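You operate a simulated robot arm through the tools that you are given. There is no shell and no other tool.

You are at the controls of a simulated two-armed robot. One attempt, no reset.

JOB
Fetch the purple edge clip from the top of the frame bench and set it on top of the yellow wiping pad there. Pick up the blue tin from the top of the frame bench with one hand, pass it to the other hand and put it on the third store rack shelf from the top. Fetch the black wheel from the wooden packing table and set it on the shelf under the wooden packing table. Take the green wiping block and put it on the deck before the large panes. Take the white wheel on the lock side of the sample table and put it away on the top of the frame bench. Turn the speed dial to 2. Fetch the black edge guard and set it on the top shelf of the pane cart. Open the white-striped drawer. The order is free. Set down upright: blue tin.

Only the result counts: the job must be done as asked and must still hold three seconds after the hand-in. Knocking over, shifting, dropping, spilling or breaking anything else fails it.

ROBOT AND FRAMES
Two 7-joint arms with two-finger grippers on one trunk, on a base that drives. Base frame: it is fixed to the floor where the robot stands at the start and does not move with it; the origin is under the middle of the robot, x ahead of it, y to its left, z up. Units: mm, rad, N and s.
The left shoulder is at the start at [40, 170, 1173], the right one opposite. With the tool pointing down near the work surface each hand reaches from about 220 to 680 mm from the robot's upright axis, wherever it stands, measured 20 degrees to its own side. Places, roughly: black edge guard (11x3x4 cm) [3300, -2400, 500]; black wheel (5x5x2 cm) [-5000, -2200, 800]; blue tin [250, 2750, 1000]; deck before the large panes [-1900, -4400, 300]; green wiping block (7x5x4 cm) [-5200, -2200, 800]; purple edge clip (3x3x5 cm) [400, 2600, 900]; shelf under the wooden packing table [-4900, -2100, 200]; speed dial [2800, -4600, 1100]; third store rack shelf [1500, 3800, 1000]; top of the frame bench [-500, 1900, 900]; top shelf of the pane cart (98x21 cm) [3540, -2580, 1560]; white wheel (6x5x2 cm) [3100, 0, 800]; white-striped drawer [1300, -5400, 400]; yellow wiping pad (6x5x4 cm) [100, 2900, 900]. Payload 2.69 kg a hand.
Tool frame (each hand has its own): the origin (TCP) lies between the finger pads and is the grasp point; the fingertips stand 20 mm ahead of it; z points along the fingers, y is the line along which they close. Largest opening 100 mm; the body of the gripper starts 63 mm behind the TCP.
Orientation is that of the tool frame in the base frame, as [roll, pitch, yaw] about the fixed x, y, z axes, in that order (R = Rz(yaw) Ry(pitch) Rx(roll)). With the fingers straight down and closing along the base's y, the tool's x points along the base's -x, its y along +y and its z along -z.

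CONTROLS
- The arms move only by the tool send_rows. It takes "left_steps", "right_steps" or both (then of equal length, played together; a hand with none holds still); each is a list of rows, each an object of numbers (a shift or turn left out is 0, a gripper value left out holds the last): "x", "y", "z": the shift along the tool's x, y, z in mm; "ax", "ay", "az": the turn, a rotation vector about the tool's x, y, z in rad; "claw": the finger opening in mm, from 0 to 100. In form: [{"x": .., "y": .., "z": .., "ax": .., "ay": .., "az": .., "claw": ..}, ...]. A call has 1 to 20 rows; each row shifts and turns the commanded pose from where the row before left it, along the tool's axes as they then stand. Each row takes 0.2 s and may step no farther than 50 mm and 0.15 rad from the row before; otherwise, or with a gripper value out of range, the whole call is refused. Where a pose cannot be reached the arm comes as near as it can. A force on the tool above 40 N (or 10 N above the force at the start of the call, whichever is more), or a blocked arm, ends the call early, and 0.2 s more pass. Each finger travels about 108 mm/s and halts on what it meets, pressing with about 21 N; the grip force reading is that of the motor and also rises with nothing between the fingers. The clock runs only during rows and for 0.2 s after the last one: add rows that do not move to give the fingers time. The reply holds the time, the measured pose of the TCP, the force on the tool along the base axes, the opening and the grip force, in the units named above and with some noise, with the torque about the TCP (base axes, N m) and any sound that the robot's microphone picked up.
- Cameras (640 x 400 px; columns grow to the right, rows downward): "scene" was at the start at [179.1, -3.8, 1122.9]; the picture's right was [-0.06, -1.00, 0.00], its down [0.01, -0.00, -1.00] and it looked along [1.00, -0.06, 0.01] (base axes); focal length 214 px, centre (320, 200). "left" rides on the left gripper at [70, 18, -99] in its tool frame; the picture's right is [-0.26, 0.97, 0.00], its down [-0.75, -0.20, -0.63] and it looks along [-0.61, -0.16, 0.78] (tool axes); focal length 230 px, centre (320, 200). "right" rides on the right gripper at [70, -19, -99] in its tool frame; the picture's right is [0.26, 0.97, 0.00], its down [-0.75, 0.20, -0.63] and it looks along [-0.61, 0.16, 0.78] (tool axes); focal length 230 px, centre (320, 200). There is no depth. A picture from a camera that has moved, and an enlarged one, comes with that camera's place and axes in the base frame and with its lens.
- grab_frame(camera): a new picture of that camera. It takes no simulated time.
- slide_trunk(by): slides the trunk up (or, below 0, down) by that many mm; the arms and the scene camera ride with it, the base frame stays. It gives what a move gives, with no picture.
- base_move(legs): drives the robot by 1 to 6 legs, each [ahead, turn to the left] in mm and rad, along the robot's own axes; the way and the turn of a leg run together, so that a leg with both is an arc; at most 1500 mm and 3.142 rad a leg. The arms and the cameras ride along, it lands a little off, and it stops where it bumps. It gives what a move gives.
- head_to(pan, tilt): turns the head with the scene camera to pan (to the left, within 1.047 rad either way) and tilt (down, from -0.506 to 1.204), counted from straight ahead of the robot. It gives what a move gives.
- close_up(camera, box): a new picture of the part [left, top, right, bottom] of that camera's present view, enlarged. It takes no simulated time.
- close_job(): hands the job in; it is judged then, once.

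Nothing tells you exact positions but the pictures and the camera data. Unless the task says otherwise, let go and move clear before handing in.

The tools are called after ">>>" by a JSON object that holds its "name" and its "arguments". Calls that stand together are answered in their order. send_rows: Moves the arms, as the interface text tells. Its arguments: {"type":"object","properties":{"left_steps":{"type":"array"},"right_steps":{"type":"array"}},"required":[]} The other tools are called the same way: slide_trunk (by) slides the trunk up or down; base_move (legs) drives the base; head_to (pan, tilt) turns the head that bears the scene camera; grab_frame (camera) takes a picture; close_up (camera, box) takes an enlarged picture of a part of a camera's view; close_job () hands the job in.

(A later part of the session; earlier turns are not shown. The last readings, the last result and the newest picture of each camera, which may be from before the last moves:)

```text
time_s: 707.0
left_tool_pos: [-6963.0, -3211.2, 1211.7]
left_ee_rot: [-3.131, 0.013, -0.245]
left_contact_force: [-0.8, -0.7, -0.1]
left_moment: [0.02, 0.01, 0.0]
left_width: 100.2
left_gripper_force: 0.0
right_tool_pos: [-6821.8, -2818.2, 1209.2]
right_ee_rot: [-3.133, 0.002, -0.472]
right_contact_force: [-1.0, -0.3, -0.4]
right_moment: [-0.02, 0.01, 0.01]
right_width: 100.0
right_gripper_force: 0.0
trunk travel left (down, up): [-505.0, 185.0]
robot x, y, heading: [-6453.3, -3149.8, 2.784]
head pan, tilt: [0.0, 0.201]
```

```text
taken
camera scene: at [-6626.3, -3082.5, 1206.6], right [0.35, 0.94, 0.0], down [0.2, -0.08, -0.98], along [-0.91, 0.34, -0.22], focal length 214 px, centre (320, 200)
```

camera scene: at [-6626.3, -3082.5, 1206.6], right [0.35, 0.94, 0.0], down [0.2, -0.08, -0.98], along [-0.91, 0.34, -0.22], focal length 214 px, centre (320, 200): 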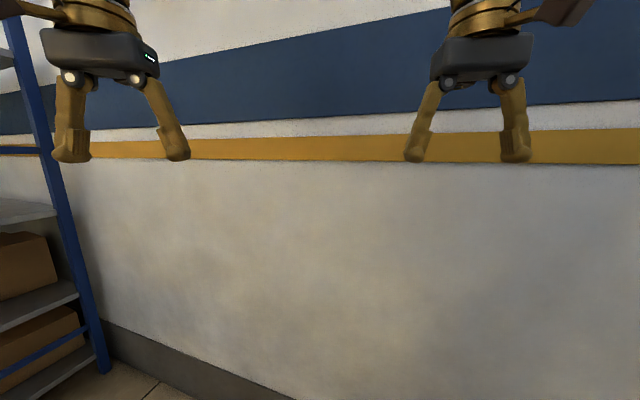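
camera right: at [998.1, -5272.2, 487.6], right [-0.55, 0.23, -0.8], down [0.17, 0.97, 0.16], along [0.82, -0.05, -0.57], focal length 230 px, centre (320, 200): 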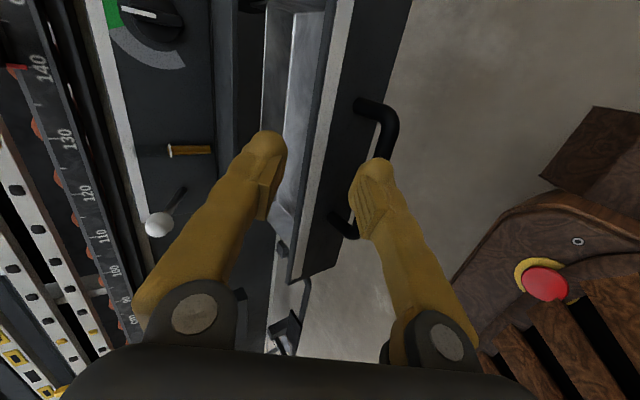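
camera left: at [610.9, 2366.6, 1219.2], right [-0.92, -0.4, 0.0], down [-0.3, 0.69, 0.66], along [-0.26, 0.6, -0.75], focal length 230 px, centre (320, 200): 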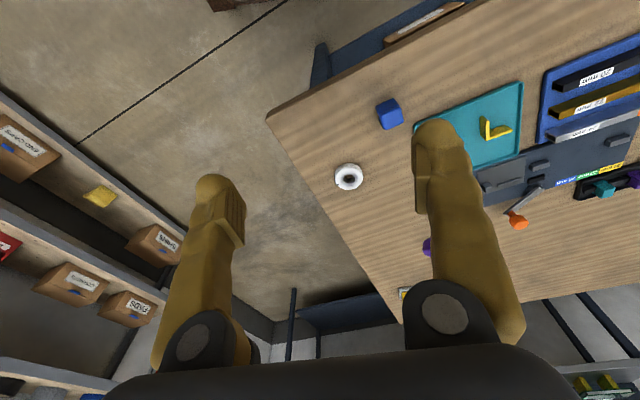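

I'm at the wall side beyond the table's far end. Turning right to look along the gap.

>>> {"name": "base_move", "arguments": {"legs": [[0, -1.87]]}}

>>> {"name": "grab_frame", "arguments": {"camera": "scene"}}

```text
time_s: 712.0
left_tool_pos: [-6369.3, -2661.3, 1216.2]
left_ee_rot: [-3.13, 0.029, -2.127]
left_contact_force: [-0.2, 0.1, 0.7]
left_moment: [0.04, 0.0, -0.03]
left_width: 99.8
left_gripper_force: 0.0
right_tool_pos: [-6039.0, -2916.5, 1216.3]
right_ee_rot: [-3.133, 0.017, -2.355]
right_contact_force: [0.1, -0.1, -0.7]
right_moment: [-0.03, 0.0, 0.03]
right_width: 99.9
right_gripper_force: 0.1
trunk travel left (down, up): [-505.0, 185.0]
robot x, y, heading: [-6460.8, -3145.4, 0.898]
head pan, tilt: [0.0, 0.201]
```

```text
taken
camera scene: at [-6347.3, -2996.3, 1206.7], right [0.78, -0.62, 0.0], down [-0.13, -0.17, -0.98], along [0.61, 0.76, -0.22], focal length 214 px, centre (320, 200)
```

scene: 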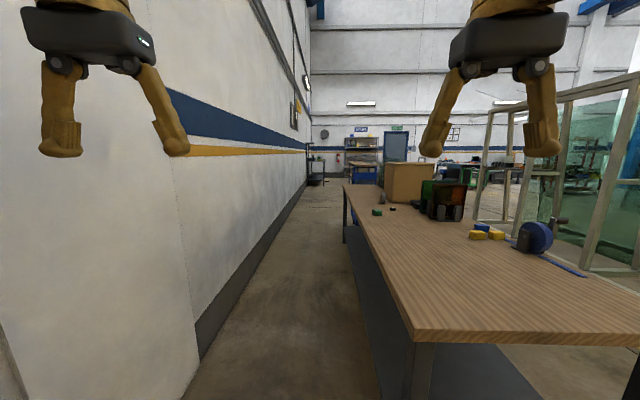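

The corridor behind the table is clear (~950 mm wide), and I can see the green block and black wheel near the back edge. Driving in along the corridor.

>>> {"name": "base_move", "arguments": {"legs": [[0, 0.235], [822, 0], [0, -0.358], [780, 0]]}}

```text
time_s: 722.1
left_tool_pos: [-5442.2, -1402.4, 1224.0]
left_ee_rot: [-3.128, 0.042, -2.231]
left_contact_force: [0.7, -0.3, -0.4]
left_moment: [-0.04, -0.02, 0.03]
left_width: 100.0
left_gripper_force: 0.0
right_tool_pos: [-5140.7, -1690.8, 1222.6]
right_ee_rot: [-3.137, 0.033, -2.458]
right_contact_force: [0.7, -0.2, 0.3]
right_moment: [-0.01, 0.03, 0.02]
right_width: 99.9
right_gripper_force: 0.0
trunk travel left (down, up): [-505.0, 185.0]
robot x, y, heading: [-5568.0, -1859.2, 0.79]
head pan, tilt: [0.0, 0.201]
```

>>> {"name": "base_move", "arguments": {"legs": [[0, -1.51]]}}

>>> {"name": "head_to", "arguments": {"pan": 0, "tilt": 0.6}}

>>> {"name": "grab_frame", "arguments": {"camera": "scene"}}

```text
time_s: 726.2
left_tool_pos: [-5123.4, -1945.2, 1231.2]
left_ee_rot: [-3.126, 0.062, 2.549]
left_contact_force: [0.2, 0.7, -0.5]
left_moment: [0.0, -0.01, 0.01]
left_width: 100.0
left_gripper_force: 0.1
right_tool_pos: [-5391.5, -2266.6, 1229.1]
right_ee_rot: [-3.139, 0.05, 2.32]
right_contact_force: [-0.3, 1.0, -0.3]
right_moment: [0.01, 0.03, 0.01]
right_width: 99.6
right_gripper_force: 0.1
trunk travel left (down, up): [-505.0, 185.0]
robot x, y, heading: [-5569.5, -1853.3, -0.713]
head pan, tilt: [0.0, 0.201]
```

```text
time_s: 727.1
left_tool_pos: [-5139.4, -1931.7, 1222.0]
left_ee_rot: [-3.127, 0.038, 2.549]
left_contact_force: [0.1, -0.1, -0.4]
left_moment: [-0.03, 0.02, 0.0]
left_width: 99.9
left_gripper_force: 0.0
right_tool_pos: [-5405.8, -2251.5, 1227.4]
right_ee_rot: [-3.135, 0.04, 2.321]
right_contact_force: [0.2, 0.6, 1.1]
right_moment: [0.03, 0.06, -0.03]
right_width: 100.0
right_gripper_force: 0.1
trunk travel left (down, up): [-505.0, 185.0]
robot x, y, heading: [-5567.5, -1853.7, -0.711]
head pan, tilt: [0.0, 0.6]
```

```text
taken
camera scene: at [-5430.1, -1967.1, 1170.0], right [-0.65, -0.76, 0.0], down [-0.44, 0.38, -0.82], along [0.62, -0.53, -0.58], focal length 214 px, centre (320, 200)
```

scene: 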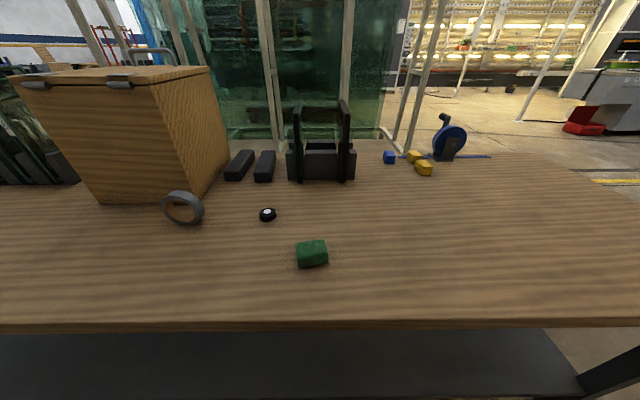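

Great view: black wheel and green block right in front. Lowering the trunk for reach and parallax.

>>> {"name": "close_up", "arguments": {"camera": "scene", "box": [230, 180, 370, 290]}}

>>> {"name": "slide_trunk", "arguments": {"by": -170}}

>>> {"name": "close_up", "arguments": {"camera": "scene", "box": [230, 100, 370, 210]}}

>>> {"name": "grab_frame", "arguments": {"camera": "scene"}}

```text
3.64 times, centred on (300, 235) of scene
camera zoom: at [-5430.1, -1967.1, 1170.0], right [-0.65, -0.76, 0.0], down [-0.44, 0.38, -0.82], along [0.62, -0.53, -0.58], focal length 780 px, centre (393, 73)
```

zoom: 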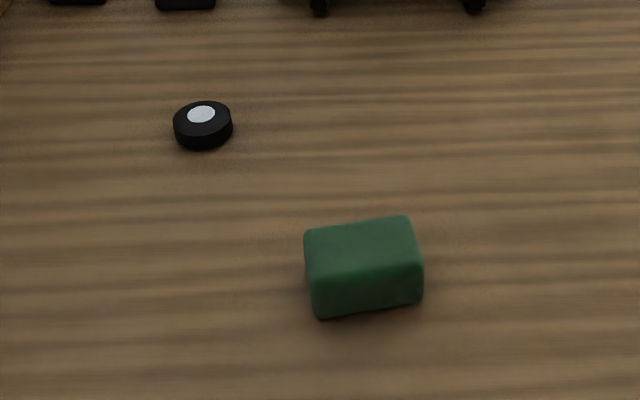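

```text
time_s: 729.0
left_tool_pos: [-5139.8, -1932.9, 1055.5]
left_ee_rot: [-3.129, 0.046, 2.548]
left_contact_force: [1.0, -0.7, 0.1]
left_moment: [-0.02, -0.04, -0.01]
left_width: 99.9
left_gripper_force: 0.1
right_tool_pos: [-5406.9, -2253.0, 1059.4]
right_ee_rot: [-3.139, 0.049, 2.32]
right_contact_force: [0.2, 0.1, 0.3]
right_moment: [-0.01, 0.03, 0.02]
right_width: 100.0
right_gripper_force: 0.0
trunk travel left (down, up): [-335.0, 355.0]
robot x, y, heading: [-5566.1, -1854.4, -0.709]
head pan, tilt: [0.0, 0.6]
```

```text
3.64 times, centred on (300, 155) of scene
camera zoom: at [-5433.4, -1965.4, 1000.2], right [-0.65, -0.76, 0.0], down [-0.44, 0.38, -0.82], along [0.62, -0.53, -0.58], focal length 780 px, centre (393, 364)
```

zoom: 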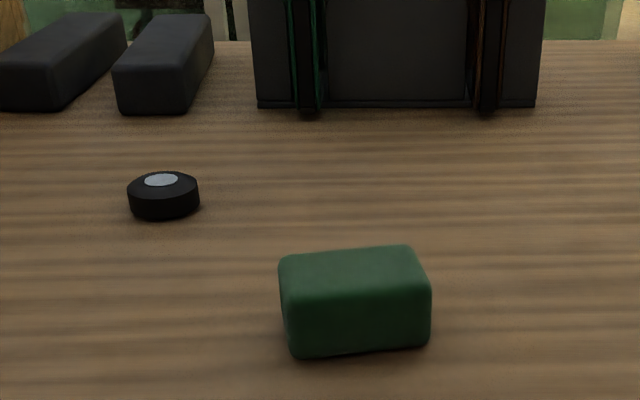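

```text
taken
camera scene: at [-5433.4, -1965.4, 1000.2], right [-0.65, -0.76, 0.0], down [-0.44, 0.38, -0.82], along [0.62, -0.53, -0.58], focal length 214 px, centre (320, 200)
```

scene: 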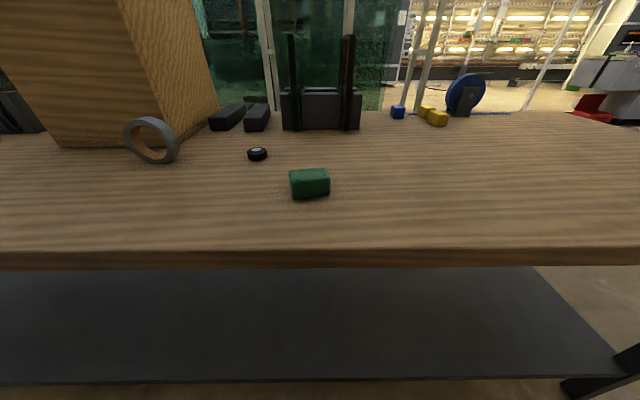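

Wheel centre ≈ (−5004, −2151, top 819), block ≈ (−5182, −2157, top 828), table ≈ 799. Moving 50 mm closer, then shaping the left hand at 45° for the wheel.

>>> {"name": "base_move", "arguments": {"legs": [[50, 0]]}}

>>> {"name": "send_rows", "arguments": {"left_steps": [{"x": -15}, {"x": -20}, {"x": -20}, {"x": -20, "ay": -0.1}, {"ay": -0.13}, {"ay": -0.13}, {"ay": -0.13}, {"ay": -0.13}, {"ay": -0.13}, {}, {}]}}

>>> {"name": "grab_frame", "arguments": {"camera": "left"}}

>>> {"name": "grab_frame", "arguments": {"camera": "scene"}}

```text
time_s: 730.0
left_tool_pos: [-5100.8, -1964.4, 1060.7]
left_ee_rot: [-3.124, 0.059, 2.55]
left_contact_force: [-0.7, -0.3, 0.5]
left_moment: [-0.04, 0.0, -0.01]
left_width: 99.8
left_gripper_force: 0.2
right_tool_pos: [-5368.6, -2285.5, 1063.3]
right_ee_rot: [-3.136, 0.062, 2.321]
right_contact_force: [-0.6, 0.4, 0.2]
right_moment: [-0.03, -0.03, -0.01]
right_width: 99.9
right_gripper_force: 0.1
trunk travel left (down, up): [-335.0, 355.0]
robot x, y, heading: [-5528.1, -1886.5, -0.712]
head pan, tilt: [0.0, 0.6]
```

```text
time_s: 732.4
left_tool_pos: [-5051.1, -1997.7, 1065.4]
left_ee_rot: [-3.119, 0.81, 2.562]
left_contact_force: [-0.3, 0.1, -1.3]
left_moment: [-0.03, 0.02, -0.01]
left_width: 100.2
left_gripper_force: 0.2
right_tool_pos: [-5380.7, -2274.2, 1048.6]
right_ee_rot: [-3.132, 0.012, 2.319]
right_contact_force: [0.2, 0.8, -0.2]
right_moment: [0.0, 0.0, 0.01]
right_width: 99.8
right_gripper_force: 0.1
trunk travel left (down, up): [-335.0, 355.0]
robot x, y, heading: [-5529.2, -1885.8, -0.71]
head pan, tilt: [0.0, 0.6]
```

```text
taken
camera left: at [-5138.6, -1915.9, 1083.2], right [0.69, 0.7, 0.17], down [-0.05, -0.19, 0.98], along [0.72, -0.69, -0.09], focal length 230 px, centre (320, 200)
```

left: 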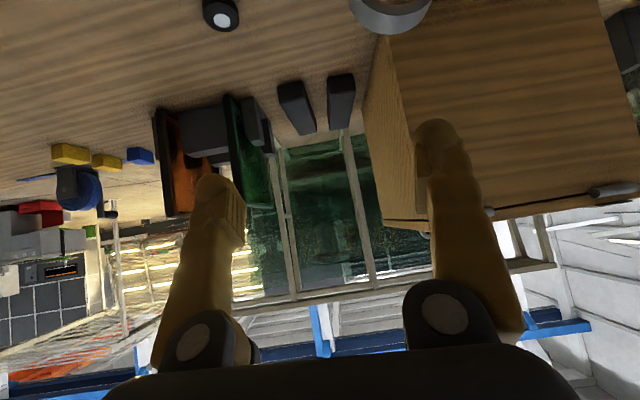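

```text
taken
camera scene: at [-5396.5, -1997.3, 1000.1], right [-0.65, -0.76, 0.0], down [-0.44, 0.38, -0.82], along [0.62, -0.53, -0.58], focal length 214 px, centre (320, 200)
```

scene: 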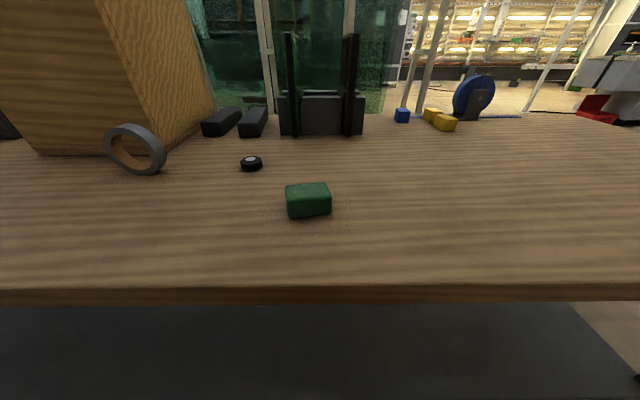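

The left hand is at ~44° tilt. Moving it to a pre-grasp point in front of the wheel.

>>> {"name": "send_rows", "arguments": {"left_steps": [{"x": 14, "y": -13, "z": 24, "claw": 75}, {"x": 17, "y": -16.5, "z": 29.5}, {"x": 17, "y": -16.5, "z": 29.5}, {"x": 17, "y": -16.5, "z": 29.5}, {"x": 17, "y": -16.5, "z": 29.5}, {"x": 17, "y": -16.5, "z": 29.5}, {}, {}]}}

>>> {"name": "grab_frame", "arguments": {"camera": "left"}}

>>> {"name": "grab_frame", "arguments": {"camera": "scene"}}

```text
time_s: 734.2
left_tool_pos: [-5058.9, -2112.5, 882.1]
left_ee_rot: [-3.117, 0.824, 2.565]
left_contact_force: [0.5, 0.1, 0.6]
left_moment: [0.03, -0.02, -0.01]
left_width: 74.8
left_gripper_force: 0.0
right_tool_pos: [-5381.5, -2274.8, 1048.5]
right_ee_rot: [-3.132, 0.014, 2.323]
right_contact_force: [-1.0, 0.0, 0.4]
right_moment: [-0.03, -0.03, 0.02]
right_width: 99.8
right_gripper_force: 0.0
trunk travel left (down, up): [-335.0, 355.0]
robot x, y, heading: [-5527.5, -1888.2, -0.712]
head pan, tilt: [0.0, 0.6]
```

```text
taken
camera left: at [-5147.8, -2030.8, 899.1], right [0.69, 0.7, 0.17], down [-0.06, -0.18, 0.98], along [0.72, -0.69, -0.08], focal length 230 px, centre (320, 200)
```

left: 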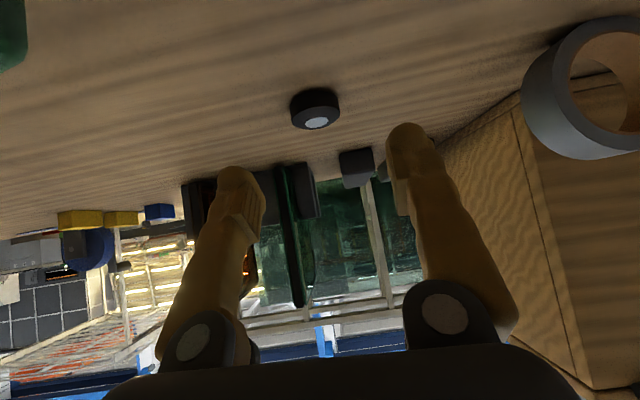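

```text
taken
camera scene: at [-5396.2, -1997.5, 1000.1], right [-0.65, -0.76, 0.0], down [-0.44, 0.38, -0.82], along [0.62, -0.53, -0.58], focal length 214 px, centre (320, 200)
```

scene: 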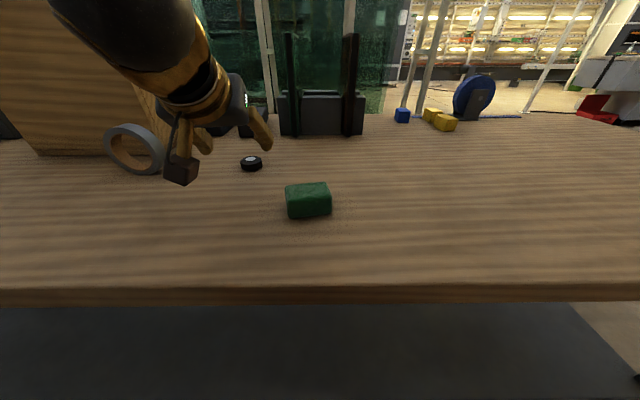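

>>> {"name": "send_rows", "arguments": {"left_steps": [{"x": 6, "z": 10}, {"x": 5, "z": 15}, {"z": 15}, {"z": 15}, {}, {}]}}

>>> {"name": "grab_frame", "arguments": {"camera": "left"}}

>>> {"name": "close_up", "arguments": {"camera": "scene", "box": [180, 90, 320, 200]}}

```text
time_s: 735.6
left_tool_pos: [-5029.6, -2131.4, 836.2]
left_ee_rot: [-3.116, 0.823, 2.564]
left_contact_force: [0.0, 0.8, -0.3]
left_moment: [-0.01, -0.03, 0.01]
left_width: 74.8
left_gripper_force: 0.0
right_tool_pos: [-5382.2, -2274.3, 1047.8]
right_ee_rot: [-3.134, 0.013, 2.323]
right_contact_force: [0.8, 0.0, 0.1]
right_moment: [0.02, 0.0, 0.0]
right_width: 100.1
right_gripper_force: 0.1
trunk travel left (down, up): [-335.0, 355.0]
robot x, y, heading: [-5529.9, -1884.8, -0.715]
head pan, tilt: [0.0, 0.6]
```

```text
taken
camera left: at [-5119.3, -2048.5, 852.9], right [0.69, 0.7, 0.17], down [-0.06, -0.18, 0.98], along [0.72, -0.69, -0.08], focal length 230 px, centre (320, 200)
```

left: 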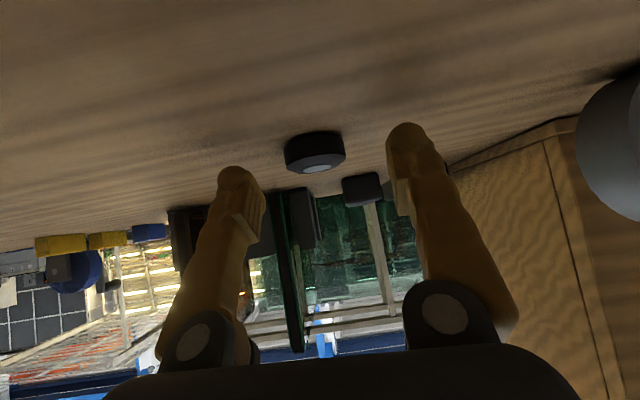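

```text
3.64 times, centred on (250, 145) of scene
camera zoom: at [-5396.2, -1997.4, 1000.1], right [-0.65, -0.76, 0.0], down [-0.44, 0.38, -0.82], along [0.62, -0.53, -0.58], focal length 780 px, centre (574, 400)
```

zoom: 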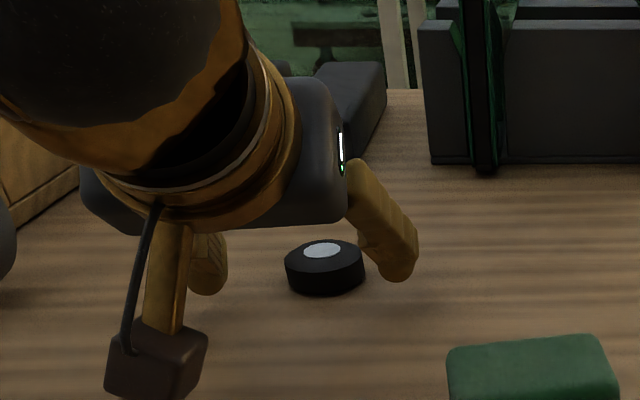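

>>> {"name": "send_rows", "arguments": {"left_steps": [{"z": 8, "y": -2}, {"z": 8}, {"z": 4}, {}, {}]}}

>>> {"name": "grab_frame", "arguments": {"camera": "left"}}

>>> {"name": "close_up", "arguments": {"camera": "scene", "box": [180, 90, 320, 200]}}

```text
time_s: 736.8
left_tool_pos: [-5021.1, -2140.8, 824.4]
left_ee_rot: [-3.115, 0.823, 2.565]
left_contact_force: [-0.5, -1.1, -0.8]
left_moment: [0.0, -0.03, 0.01]
left_width: 75.2
left_gripper_force: 0.1
right_tool_pos: [-5381.8, -2274.8, 1047.7]
right_ee_rot: [-3.133, 0.012, 2.322]
right_contact_force: [-0.4, -0.2, 0.6]
right_moment: [0.03, 0.01, -0.01]
right_width: 100.1
right_gripper_force: 0.1
trunk travel left (down, up): [-335.0, 355.0]
robot x, y, heading: [-5528.0, -1885.8, -0.714]
head pan, tilt: [0.0, 0.6]
```

```text
taken
camera left: at [-5107.9, -2059.0, 840.7], right [0.69, 0.7, 0.17], down [-0.06, -0.18, 0.98], along [0.72, -0.69, -0.08], focal length 230 px, centre (320, 200)
```

left: 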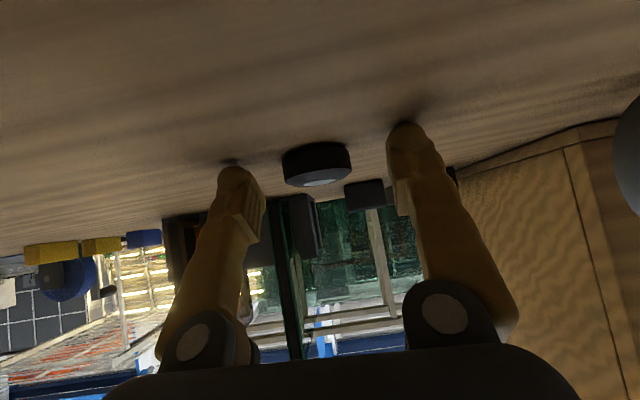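

```text
3.64 times, centred on (250, 145) of scene
camera zoom: at [-5396.3, -1997.4, 1000.1], right [-0.65, -0.76, 0.0], down [-0.44, 0.38, -0.82], along [0.62, -0.53, -0.58], focal length 780 px, centre (574, 400)
```

zoom: 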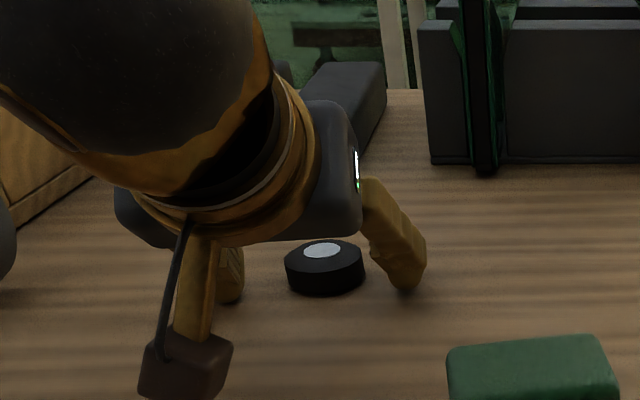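

The wheel is just at the fingertips. I'll steepen the hand slightly and shift forward so the pads straddle its centre.

>>> {"name": "send_rows", "arguments": {"left_steps": [{"ay": 0.1, "z": -2}, {"ay": 0.1}, {"x": -3.5, "z": 2.3}, {"x": -3.5, "z": 2.3}, {}, {}]}}

>>> {"name": "grab_frame", "arguments": {"camera": "left"}}

>>> {"name": "close_up", "arguments": {"camera": "scene", "box": [180, 90, 320, 200]}}

```text
time_s: 738.2
left_tool_pos: [-5013.0, -2146.8, 825.4]
left_ee_rot: [-3.119, 0.623, 2.558]
left_contact_force: [0.6, -0.2, -1.0]
left_moment: [-0.02, -0.03, -0.01]
left_width: 75.0
left_gripper_force: 0.1
right_tool_pos: [-5381.6, -2275.0, 1048.1]
right_ee_rot: [-3.133, 0.013, 2.321]
right_contact_force: [0.3, 0.9, 0.3]
right_moment: [0.0, 0.0, -0.01]
right_width: 100.0
right_gripper_force: 0.1
trunk travel left (down, up): [-335.0, 355.0]
robot x, y, heading: [-5528.8, -1882.2, -0.714]
head pan, tilt: [0.0, 0.6]
```

```text
taken
camera left: at [-5096.3, -2067.3, 865.5], right [0.72, 0.68, 0.13], down [0.1, -0.29, 0.95], along [0.69, -0.67, -0.27], focal length 230 px, centre (320, 200)
```

left: 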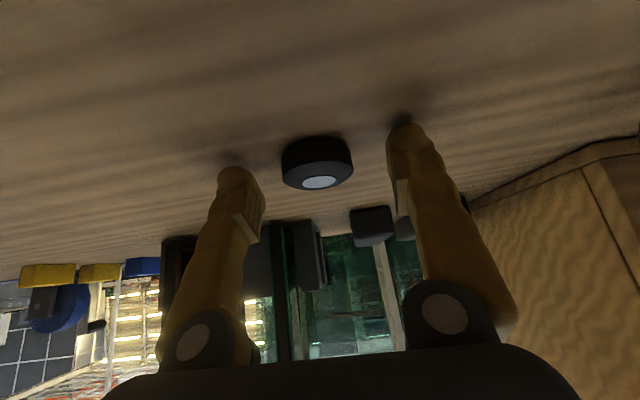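

```text
3.64 times, centred on (250, 145) of scene
camera zoom: at [-5396.3, -1997.4, 1000.1], right [-0.65, -0.76, 0.0], down [-0.44, 0.38, -0.82], along [0.62, -0.53, -0.58], focal length 780 px, centre (574, 400)
```

zoom: 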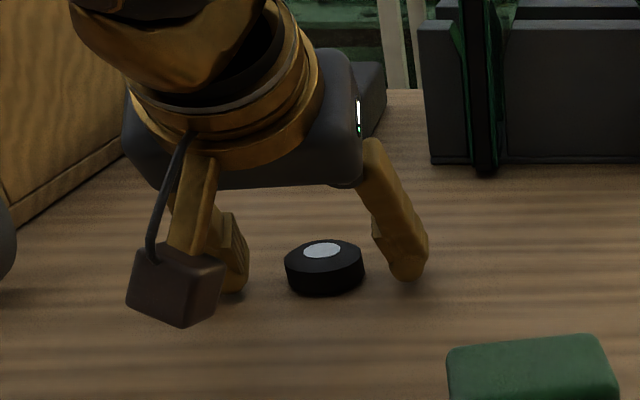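

Now the pads straddle the wheel. Closing.

>>> {"name": "send_rows", "arguments": {"left_steps": [{"claw": 55}, {"claw": 40}, {"claw": 30}, {}, {}]}}

>>> {"name": "grab_frame", "arguments": {"camera": "left"}}

>>> {"name": "close_up", "arguments": {"camera": "scene", "box": [180, 90, 320, 200]}}

```text
time_s: 739.4
left_tool_pos: [-5012.6, -2146.9, 825.3]
left_ee_rot: [-3.118, 0.623, 2.558]
left_contact_force: [-0.4, -0.7, 0.5]
left_moment: [0.02, 0.02, -0.02]
left_width: 39.8
left_gripper_force: 21.0
right_tool_pos: [-5381.3, -2274.0, 1047.6]
right_ee_rot: [-3.133, 0.011, 2.321]
right_contact_force: [0.8, -0.6, -1.1]
right_moment: [0.05, 0.0, 0.0]
right_width: 100.0
right_gripper_force: 0.0
trunk travel left (down, up): [-335.0, 355.0]
robot x, y, heading: [-5529.2, -1885.6, -0.709]
head pan, tilt: [0.0, 0.6]
```

```text
taken
camera left: at [-5096.3, -2067.2, 865.4], right [0.72, 0.68, 0.13], down [0.1, -0.29, 0.95], along [0.69, -0.67, -0.27], focal length 230 px, centre (320, 200)
```

left: 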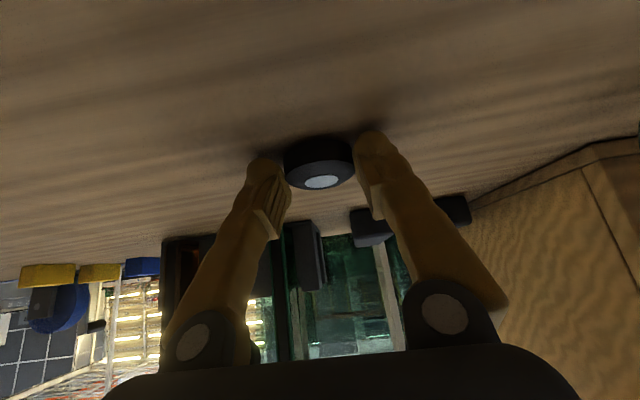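

```text
3.64 times, centred on (250, 145) of scene
camera zoom: at [-5396.3, -1997.4, 1000.1], right [-0.65, -0.76, 0.0], down [-0.44, 0.38, -0.82], along [0.62, -0.53, -0.58], focal length 780 px, centre (574, 400)
```

zoom: 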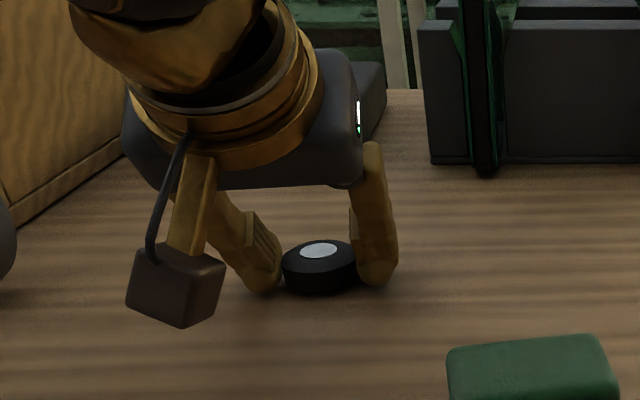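

Gripped (39.8 mm). Lifting the wheel straight up and back.

>>> {"name": "send_rows", "arguments": {"left_steps": [{"x": -3, "z": -4}, {"x": -9, "z": -13}, {"x": -14, "z": -20}, {"x": -14, "z": -20}, {"x": -14, "z": -20}, {}]}}

>>> {"name": "grab_frame", "arguments": {"camera": "left"}}

```text
time_s: 740.8
left_tool_pos: [-5012.4, -2144.5, 920.9]
left_ee_rot: [-3.119, 0.625, 2.559]
left_contact_force: [-0.1, -0.1, -0.3]
left_moment: [0.01, 0.02, -0.01]
left_width: 39.9
left_gripper_force: 20.7
right_tool_pos: [-5381.1, -2274.5, 1047.4]
right_ee_rot: [-3.132, 0.013, 2.321]
right_contact_force: [0.3, -0.3, -0.2]
right_moment: [0.0, 0.0, 0.01]
right_width: 100.0
right_gripper_force: 0.1
trunk travel left (down, up): [-335.0, 355.0]
robot x, y, heading: [-5531.7, -1884.4, -0.714]
head pan, tilt: [0.0, 0.6]
```

```text
taken
camera left: at [-5096.5, -2066.1, 960.8], right [0.72, 0.68, 0.13], down [0.1, -0.29, 0.95], along [0.69, -0.67, -0.27], focal length 230 px, centre (320, 200)
```

left: 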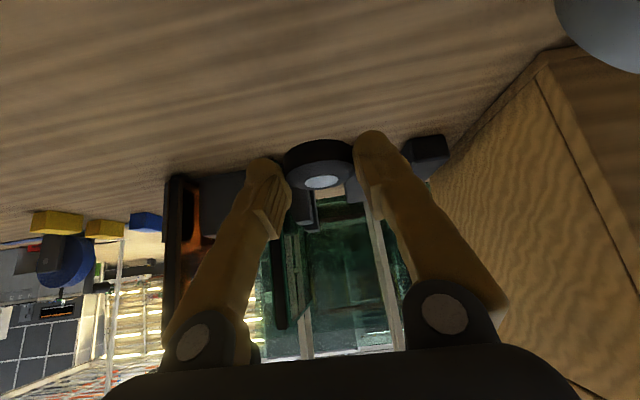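

The wheel is held. Now I'll back the base 170 mm so I can bring the hand down outside the table edge and reach in to the lower shelf.

>>> {"name": "base_move", "arguments": {"legs": [[-170, 0]]}}

>>> {"name": "send_rows", "arguments": {"left_steps": [{}, {}, {}]}}

>>> {"name": "grab_frame", "arguments": {"camera": "scene"}}

```text
time_s: 741.9
left_tool_pos: [-5062.0, -2105.6, 905.3]
left_ee_rot: [-3.127, 0.598, 2.552]
left_contact_force: [2.4, -1.1, -1.2]
left_moment: [0.1, 0.09, -0.04]
left_width: 39.9
left_gripper_force: 21.0
right_tool_pos: [-5426.4, -2239.3, 1055.7]
right_ee_rot: [3.135, 0.038, 2.317]
right_contact_force: [2.4, -1.4, -1.2]
right_moment: [0.22, 0.15, -0.02]
right_width: 100.0
right_gripper_force: 0.1
trunk travel left (down, up): [-335.0, 355.0]
robot x, y, heading: [-5592.2, -1833.5, -0.711]
head pan, tilt: [0.0, 0.6]
stopped in leg 1: the robot was blocked; the commanded pose is now the measured one
```

```text
time_s: 742.7
left_tool_pos: [-5075.8, -2089.8, 920.4]
left_ee_rot: [-3.118, 0.622, 2.558]
left_contact_force: [-0.4, 0.3, -0.3]
left_moment: [-0.05, -0.02, -0.02]
left_width: 39.9
left_gripper_force: 21.8
right_tool_pos: [-5445.2, -2220.9, 1061.1]
right_ee_rot: [3.135, 0.05, 2.32]
right_contact_force: [-0.3, 1.1, 0.0]
right_moment: [-0.07, -0.03, 0.02]
right_width: 100.0
right_gripper_force: 0.1
trunk travel left (down, up): [-335.0, 355.0]
robot x, y, heading: [-5595.8, -1834.4, -0.716]
head pan, tilt: [0.0, 0.6]
```

```text
taken
camera scene: at [-5457.2, -1945.0, 999.8], right [-0.65, -0.76, 0.0], down [-0.44, 0.38, -0.81], along [0.62, -0.53, -0.58], focal length 214 px, centre (320, 200)
```

scene: 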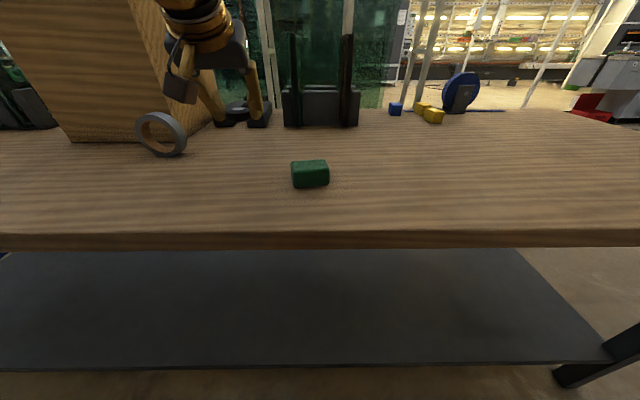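

>>> {"name": "send_rows", "arguments": {"right_steps": [{"x": -15, "z": -10}, {"x": -20, "z": -10, "ay": 0.02}, {"x": -20, "z": -10, "ay": 0.02}, {"x": -20, "z": -10}, {"x": -10}, {}, {}]}}

>>> {"name": "base_move", "arguments": {"legs": [[-90, 0]]}}

>>> {"name": "send_rows", "arguments": {"left_steps": [{}, {}, {}]}}

```text
time_s: 744.3
left_tool_pos: [-5079.5, -2088.9, 922.7]
left_ee_rot: [-3.12, 0.627, 2.559]
left_contact_force: [0.1, -0.6, -0.3]
left_moment: [0.0, 0.0, -0.03]
left_width: 39.9
left_gripper_force: 21.2
right_tool_pos: [-5391.6, -2278.9, 1111.2]
right_ee_rot: [3.134, 0.028, 2.321]
right_contact_force: [-0.4, -0.5, 0.4]
right_moment: [0.05, -0.03, 0.0]
right_width: 100.0
right_gripper_force: 0.1
trunk travel left (down, up): [-335.0, 355.0]
robot x, y, heading: [-5595.6, -1829.7, -0.714]
head pan, tilt: [0.0, 0.6]
```

```text
time_s: 745.4
left_tool_pos: [-5148.0, -2029.4, 923.9]
left_ee_rot: [-3.117, 0.629, 2.556]
left_contact_force: [-1.4, 0.5, -0.6]
left_moment: [-0.03, 0.0, 0.03]
left_width: 40.0
left_gripper_force: 21.4
right_tool_pos: [-5461.2, -2218.7, 1110.7]
right_ee_rot: [3.135, 0.031, 2.317]
right_contact_force: [-0.9, -0.4, -0.7]
right_moment: [-0.04, -0.01, -0.03]
right_width: 100.3
right_gripper_force: 0.2
trunk travel left (down, up): [-335.0, 355.0]
robot x, y, heading: [-5656.2, -1769.6, -0.715]
head pan, tilt: [0.0, 0.6]
```

```text
time_s: 746.2
left_tool_pos: [-5157.2, -2022.0, 932.6]
left_ee_rot: [-3.115, 0.643, 2.557]
left_contact_force: [0.3, -0.3, 0.9]
left_moment: [-0.02, -0.01, 0.0]
left_width: 39.6
left_gripper_force: 20.9
right_tool_pos: [-5472.5, -2211.1, 1116.4]
right_ee_rot: [3.133, 0.045, 2.318]
right_contact_force: [0.3, -0.4, 0.1]
right_moment: [0.03, -0.04, 0.0]
right_width: 99.8
right_gripper_force: 0.0
trunk travel left (down, up): [-335.0, 355.0]
robot x, y, heading: [-5656.5, -1772.2, -0.72]
head pan, tilt: [0.0, 0.6]
```

Now ~470 mm from the table edge. Drawing the wheel back out past the table edge, then lowering the trunk.

>>> {"name": "send_rows", "arguments": {"left_steps": [{"x": 20, "y": 3, "z": -15}, {"x": 26, "y": 3.8, "z": -19.6}, {"x": 26, "y": 3.8, "z": -19.6}, {"x": 26, "y": 3.8, "z": -19.6}, {"x": 26, "y": 3.8, "z": -19.6}, {"x": 26, "y": 3.8, "z": -19.6}, {}, {}]}}

>>> {"name": "slide_trunk", "arguments": {"by": -330}}

>>> {"name": "grab_frame", "arguments": {"camera": "scene"}}

>>> {"name": "grab_frame", "arguments": {"camera": "left"}}

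```text
time_s: 748.0
left_tool_pos: [-5295.1, -1913.8, 930.5]
left_ee_rot: [-3.111, 0.649, 2.567]
left_contact_force: [-0.5, -0.1, -0.4]
left_moment: [0.02, 0.01, 0.0]
left_width: 40.0
left_gripper_force: 20.8
left hand out of reach, approached as far as the arm can: row 6
right_tool_pos: [-5473.0, -2209.5, 1118.1]
right_ee_rot: [3.133, 0.044, 2.316]
right_contact_force: [0.0, 0.6, 0.7]
right_moment: [0.01, -0.01, -0.02]
right_width: 99.8
right_gripper_force: 0.0
trunk travel left (down, up): [-335.0, 355.0]
robot x, y, heading: [-5658.3, -1775.6, -0.717]
head pan, tilt: [0.0, 0.6]
```

```text
time_s: 751.2
left_tool_pos: [-5297.0, -1909.0, 598.7]
left_ee_rot: [-3.117, 0.641, 2.556]
left_contact_force: [0.1, -0.4, -0.3]
left_moment: [-0.03, 0.02, 0.01]
left_width: 39.9
left_gripper_force: 20.8
right_tool_pos: [-5472.6, -2209.0, 788.6]
right_ee_rot: [3.132, 0.046, 2.319]
right_contact_force: [-0.1, 0.6, -1.2]
right_moment: [0.03, 0.01, 0.02]
right_width: 100.2
right_gripper_force: 0.0
trunk travel left (down, up): [-5.0, 685.0]
robot x, y, heading: [-5661.9, -1772.1, -0.716]
head pan, tilt: [0.0, 0.6]
```

```text
taken
camera scene: at [-5530.5, -1881.7, 670.2], right [-0.66, -0.76, 0.0], down [-0.44, 0.38, -0.82], along [0.62, -0.53, -0.58], focal length 214 px, centre (320, 200)
```

scene: 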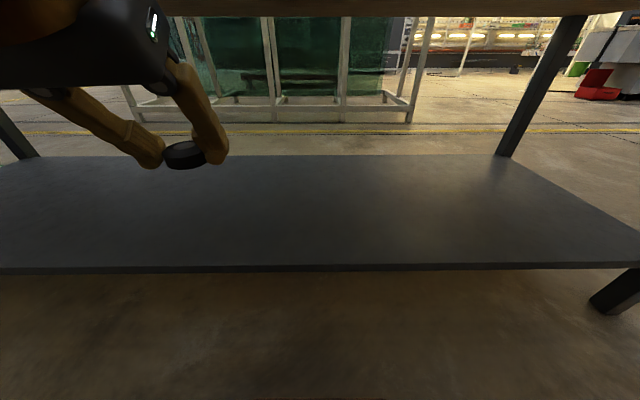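

```text
taken
camera left: at [-5381.1, -1829.8, 635.7], right [0.72, 0.68, 0.14], down [0.08, -0.28, 0.96], along [0.69, -0.68, -0.25], focal length 230 px, centre (320, 200)
```

left: 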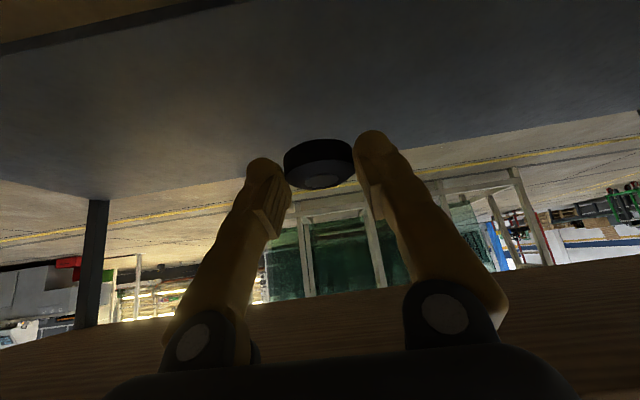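

The lower shelf is visible and empty: surface ≈ z 240, near edge ~27 mm inside the table edge. Lowering the wheel outside the table edge first.

>>> {"name": "send_rows", "arguments": {"left_steps": [{"x": 15, "z": 20}, {"x": 20, "z": 27}, {"x": 20, "z": 27}, {"x": 20, "z": 27}, {"x": 20, "z": 27}, {"x": 20, "z": 27}, {"x": 20, "z": 27}, {"x": 20, "z": 27}, {"x": 18, "z": 24}, {}, {}]}}

>>> {"name": "grab_frame", "arguments": {"camera": "scene"}}

>>> {"name": "grab_frame", "arguments": {"camera": "left"}}

```text
time_s: 753.6
left_tool_pos: [-5300.3, -1912.4, 307.6]
left_ee_rot: [-3.115, 0.643, 2.56]
left_contact_force: [0.2, 0.3, 0.1]
left_moment: [-0.01, -0.02, 0.0]
left_width: 39.9
left_gripper_force: 21.2
right_tool_pos: [-5472.9, -2208.9, 787.9]
right_ee_rot: [3.133, 0.046, 2.32]
right_contact_force: [0.2, 0.5, 0.1]
right_moment: [0.0, 0.01, 0.02]
right_width: 99.9
right_gripper_force: 0.0
trunk travel left (down, up): [-5.0, 685.0]
robot x, y, heading: [-5658.8, -1771.9, -0.716]
head pan, tilt: [0.0, 0.6]
```

```text
taken
camera scene: at [-5530.5, -1881.7, 670.1], right [-0.66, -0.76, 0.0], down [-0.44, 0.38, -0.82], along [0.62, -0.53, -0.58], focal length 214 px, centre (320, 200)
```

scene: 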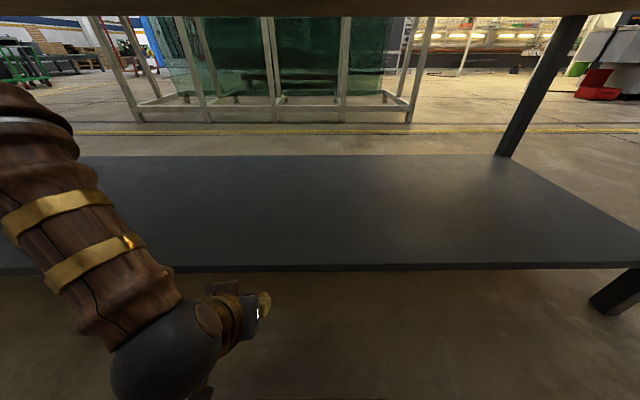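

```text
taken
camera left: at [-5383.4, -1832.5, 344.9], right [0.72, 0.68, 0.13], down [0.08, -0.28, 0.96], along [0.69, -0.68, -0.25], focal length 230 px, centre (320, 200)
```

left: 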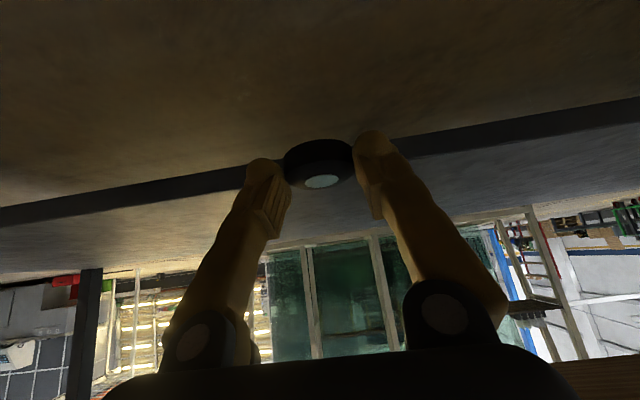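

Wheel is just in front of the shelf edge and above it. Moving forward over the shelf.

>>> {"name": "send_rows", "arguments": {"left_steps": [{"x": -18, "y": -2.6, "z": 13.5}, {"x": -24, "y": -3.5, "z": 18}, {"x": -24, "y": -3.5, "z": 18}, {"x": -24, "y": -3.5, "z": 18}, {"x": -24, "y": -3.5, "z": 18}, {"x": -24, "y": -3.5, "z": 18}, {}, {}]}}

>>> {"name": "grab_frame", "arguments": {"camera": "scene"}}

>>> {"name": "grab_frame", "arguments": {"camera": "left"}}

```text
time_s: 755.4
left_tool_pos: [-5171.8, -2028.4, 306.6]
left_ee_rot: [-3.115, 0.643, 2.558]
left_contact_force: [-0.2, -0.5, -0.2]
left_moment: [0.01, -0.02, -0.02]
left_width: 39.9
left_gripper_force: 20.6
right_tool_pos: [-5473.1, -2209.2, 787.8]
right_ee_rot: [3.132, 0.046, 2.318]
right_contact_force: [0.1, 0.3, 0.5]
right_moment: [0.02, 0.03, -0.02]
right_width: 99.8
right_gripper_force: 0.1
trunk travel left (down, up): [-5.0, 685.0]
robot x, y, heading: [-5659.3, -1770.2, -0.715]
head pan, tilt: [0.0, 0.6]
```

```text
taken
camera scene: at [-5530.5, -1881.8, 670.1], right [-0.66, -0.76, 0.0], down [-0.44, 0.38, -0.82], along [0.62, -0.53, -0.58], focal length 214 px, centre (320, 200)
```

scene: 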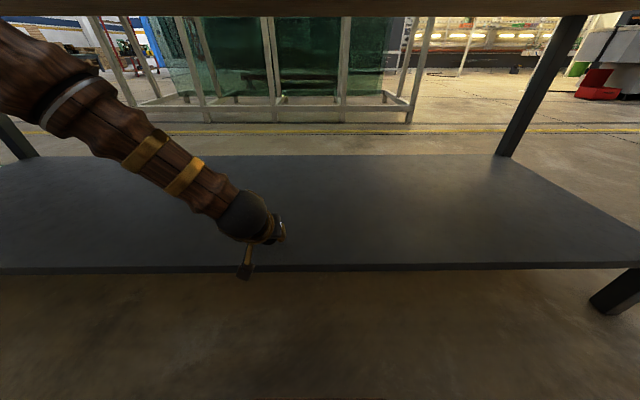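

```text
taken
camera left: at [-5255.1, -1949.4, 343.9], right [0.72, 0.68, 0.13], down [0.08, -0.27, 0.96], along [0.69, -0.68, -0.25], focal length 230 px, centre (320, 200)
```

left: 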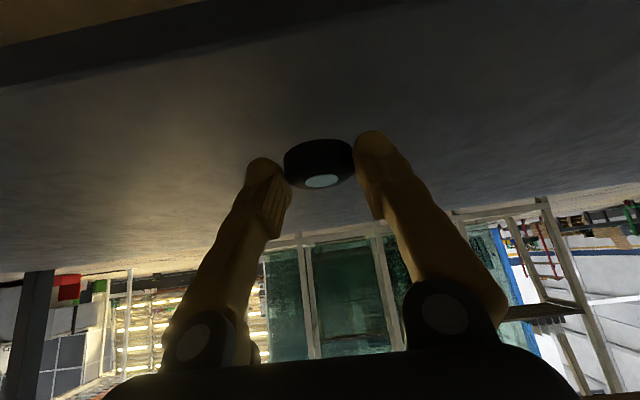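

Over the shelf. Lowering to contact.

>>> {"name": "send_rows", "arguments": {"left_steps": [{"x": 6, "z": 8}, {"x": 6, "z": 8}, {"x": 4, "z": 5.5}, {"x": 2, "z": 2.7}, {}, {}]}}

```text
time_s: 756.8
left_tool_pos: [-5168.4, -2030.3, 277.3]
left_ee_rot: [-3.115, 0.642, 2.559]
left_contact_force: [0.5, -0.7, -0.2]
left_moment: [0.0, 0.01, 0.01]
left_width: 39.5
left_gripper_force: 20.7
right_tool_pos: [-5472.4, -2208.3, 787.3]
right_ee_rot: [3.134, 0.045, 2.318]
right_contact_force: [0.4, -0.3, -0.9]
right_moment: [0.01, -0.03, 0.03]
right_width: 100.0
right_gripper_force: 0.0
trunk travel left (down, up): [-5.0, 685.0]
robot x, y, heading: [-5659.8, -1774.6, -0.718]
head pan, tilt: [0.0, 0.6]
```

>>> {"name": "send_rows", "arguments": {"left_steps": [{"x": 1.8, "z": 2.4}, {"x": 1.8, "z": 2.4}, {"x": 1.5, "z": 2}, {}, {}]}}

>>> {"name": "grab_frame", "arguments": {"camera": "left"}}

```text
time_s: 758.0
left_tool_pos: [-5166.6, -2033.0, 271.4]
left_ee_rot: [-3.115, 0.649, 2.559]
left_contact_force: [3.0, -0.8, 30.9]
left_moment: [-0.12, -0.41, 0.0]
left_width: 39.7
left_gripper_force: 20.9
right_tool_pos: [-5474.1, -2208.7, 789.2]
right_ee_rot: [3.132, 0.046, 2.317]
right_contact_force: [1.1, -0.6, -0.1]
right_moment: [0.02, 0.03, -0.02]
right_width: 100.0
right_gripper_force: 0.0
trunk travel left (down, up): [-5.0, 685.0]
robot x, y, heading: [-5658.6, -1772.6, -0.72]
head pan, tilt: [0.0, 0.6]
```

```text
taken
camera left: at [-5251.6, -1952.1, 309.3], right [0.72, 0.68, 0.14], down [0.08, -0.27, 0.96], along [0.69, -0.68, -0.25], focal length 230 px, centre (320, 200)
```

left: 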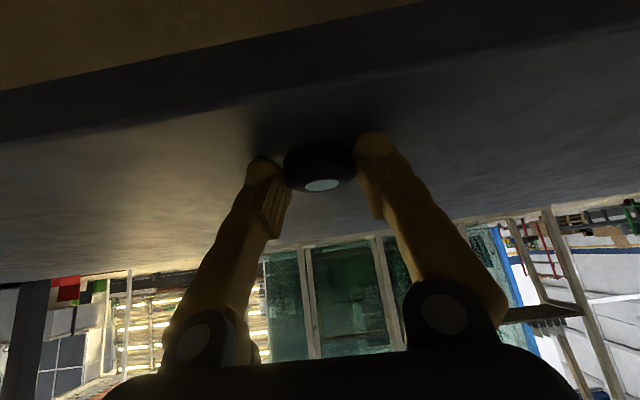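

Contact. Easing off slightly and releasing the wheel on the shelf.

>>> {"name": "send_rows", "arguments": {"left_steps": [{"x": -1, "z": -1.3}, {"claw": 46}, {"claw": 56}, {"claw": 70}, {}, {"z": -8}, {"z": -15}, {"z": -20}, {"z": -20}, {}]}}

>>> {"name": "grab_frame", "arguments": {"camera": "left"}}

>>> {"name": "grab_frame", "arguments": {"camera": "scene"}}

```text
time_s: 760.2
left_tool_pos: [-5201.9, -2006.1, 320.9]
left_ee_rot: [-3.115, 0.643, 2.559]
left_contact_force: [0.5, -0.7, 0.3]
left_moment: [0.0, -0.02, 0.01]
left_width: 70.0
left_gripper_force: 0.1
right_tool_pos: [-5471.8, -2208.6, 787.3]
right_ee_rot: [3.132, 0.045, 2.318]
right_contact_force: [0.2, 0.2, 1.0]
right_moment: [-0.01, 0.02, 0.01]
right_width: 99.8
right_gripper_force: 0.1
trunk travel left (down, up): [-5.0, 685.0]
robot x, y, heading: [-5659.2, -1771.6, -0.714]
head pan, tilt: [0.0, 0.6]
```

```text
taken
camera left: at [-5285.0, -1926.3, 359.1], right [0.72, 0.68, 0.13], down [0.08, -0.28, 0.96], along [0.69, -0.68, -0.25], focal length 230 px, centre (320, 200)
```

left: 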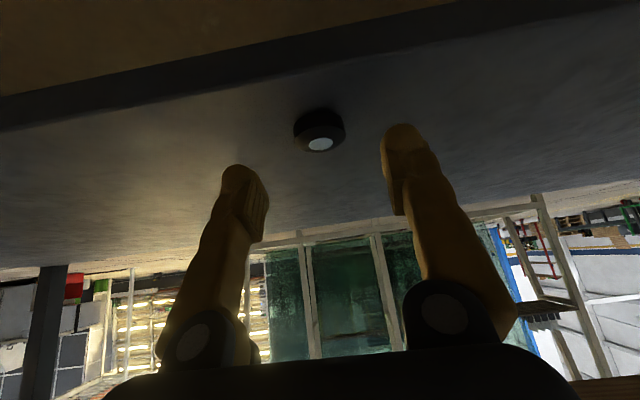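

```text
taken
camera scene: at [-5530.5, -1881.8, 670.1], right [-0.66, -0.76, 0.0], down [-0.44, 0.38, -0.82], along [0.62, -0.53, -0.58], focal length 214 px, centre (320, 200)
```

scene: 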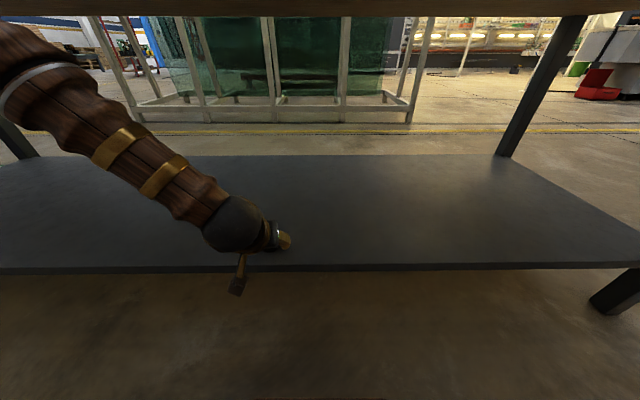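

The wheel rests flat on the shelf under the table. Withdrawing the left hand back out and then up.

>>> {"name": "send_rows", "arguments": {"left_steps": [{"x": 16, "y": 2.3, "z": -12}, {"x": 20, "y": 2.9, "z": -15}, {"x": 20, "y": 2.9, "z": -15}, {"x": 20, "y": 2.9, "z": -15}, {"x": 20, "y": 2.9, "z": -15}, {"x": 14, "y": 2, "z": -10}, {}, {}]}}

>>> {"name": "slide_trunk", "arguments": {"by": 400}}

>>> {"name": "grab_frame", "arguments": {"camera": "scene"}}

```text
time_s: 762.0
left_tool_pos: [-5304.8, -1918.4, 319.3]
left_ee_rot: [-3.116, 0.641, 2.559]
left_contact_force: [-0.2, -1.3, -0.3]
left_moment: [0.01, 0.0, -0.01]
left_width: 70.0
left_gripper_force: 0.1
right_tool_pos: [-5473.2, -2209.7, 787.2]
right_ee_rot: [3.133, 0.044, 2.318]
right_contact_force: [0.6, 0.0, 0.8]
right_moment: [0.01, 0.03, 0.0]
right_width: 100.0
right_gripper_force: 0.0
trunk travel left (down, up): [-5.0, 685.0]
robot x, y, heading: [-5658.3, -1774.6, -0.715]
head pan, tilt: [0.0, 0.6]
```

```text
time_s: 765.9
left_tool_pos: [-5303.3, -1918.9, 720.1]
left_ee_rot: [-3.116, 0.642, 2.56]
left_contact_force: [-0.7, 0.3, 0.7]
left_moment: [0.0, 0.01, -0.03]
left_width: 70.1
left_gripper_force: 0.1
right_tool_pos: [-5472.0, -2209.2, 1188.2]
right_ee_rot: [3.133, 0.043, 2.317]
right_contact_force: [-0.3, -0.2, -0.5]
right_moment: [-0.02, 0.01, -0.02]
right_width: 100.0
right_gripper_force: 0.0
trunk travel left (down, up): [-405.0, 285.0]
robot x, y, heading: [-5660.5, -1773.1, -0.715]
head pan, tilt: [0.0, 0.6]
```

```text
taken
camera scene: at [-5525.3, -1886.3, 1070.0], right [-0.66, -0.76, 0.0], down [-0.44, 0.38, -0.82], along [0.62, -0.53, -0.58], focal length 214 px, centre (320, 200)
```

scene: 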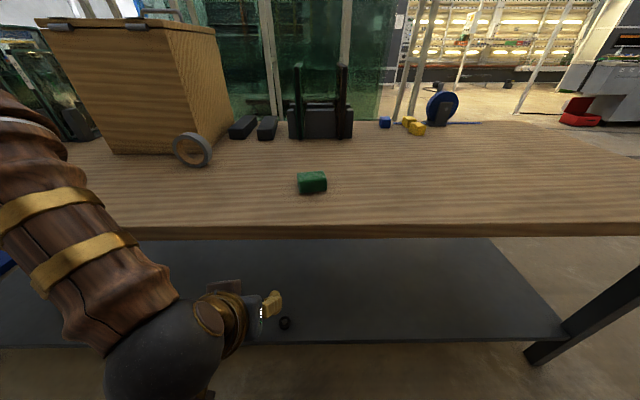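

The wheel is visible on the shelf. Raising the left hand and returning it to the neutral pose.

>>> {"name": "send_rows", "arguments": {"left_steps": [{"x": -18, "z": -24}, {"x": -22, "z": -29}, {"x": -22, "z": -29}, {"x": -22, "z": -29}, {"x": -22, "z": -29}, {"x": -22, "z": -29}, {"x": -22, "z": -29}, {"x": -22, "z": -29}, {"x": -18, "z": -24}, {"ay": 0.13}, {"ay": 0.13}, {"ay": 0.13}, {"ay": 0.13}, {"ay": 0.12}, {"x": -25}, {"x": -30}, {"x": -30}, {"x": -25, "claw": 100}, {}]}}

>>> {"name": "grab_frame", "arguments": {"camera": "scene"}}

```text
time_s: 769.9
left_tool_pos: [-5207.8, -1976.2, 1034.8]
left_ee_rot: [-3.122, 0.002, 2.541]
left_contact_force: [-0.3, 0.1, 0.5]
left_moment: [-0.02, 0.0, -0.03]
left_width: 99.8
left_gripper_force: 0.1
right_tool_pos: [-5472.1, -2208.8, 1188.5]
right_ee_rot: [3.132, 0.043, 2.317]
right_contact_force: [-0.6, 1.0, -0.4]
right_moment: [-0.06, -0.02, 0.01]
right_width: 99.7
right_gripper_force: 0.1
trunk travel left (down, up): [-405.0, 285.0]
robot x, y, heading: [-5660.4, -1772.4, -0.713]
head pan, tilt: [0.0, 0.6]
```

```text
taken
camera scene: at [-5525.5, -1886.0, 1070.1], right [-0.66, -0.76, 0.0], down [-0.44, 0.38, -0.82], along [0.62, -0.53, -0.58], focal length 214 px, centre (320, 200)
```

scene: 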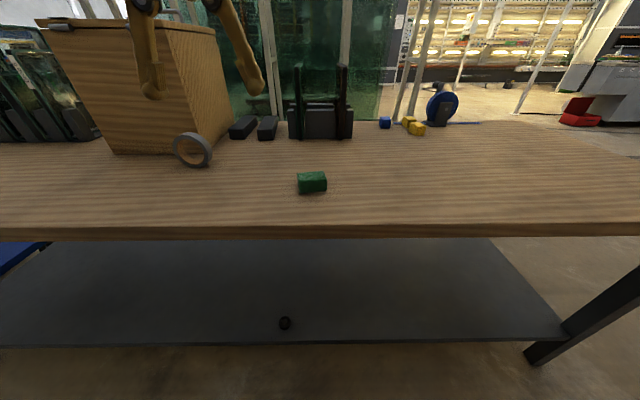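

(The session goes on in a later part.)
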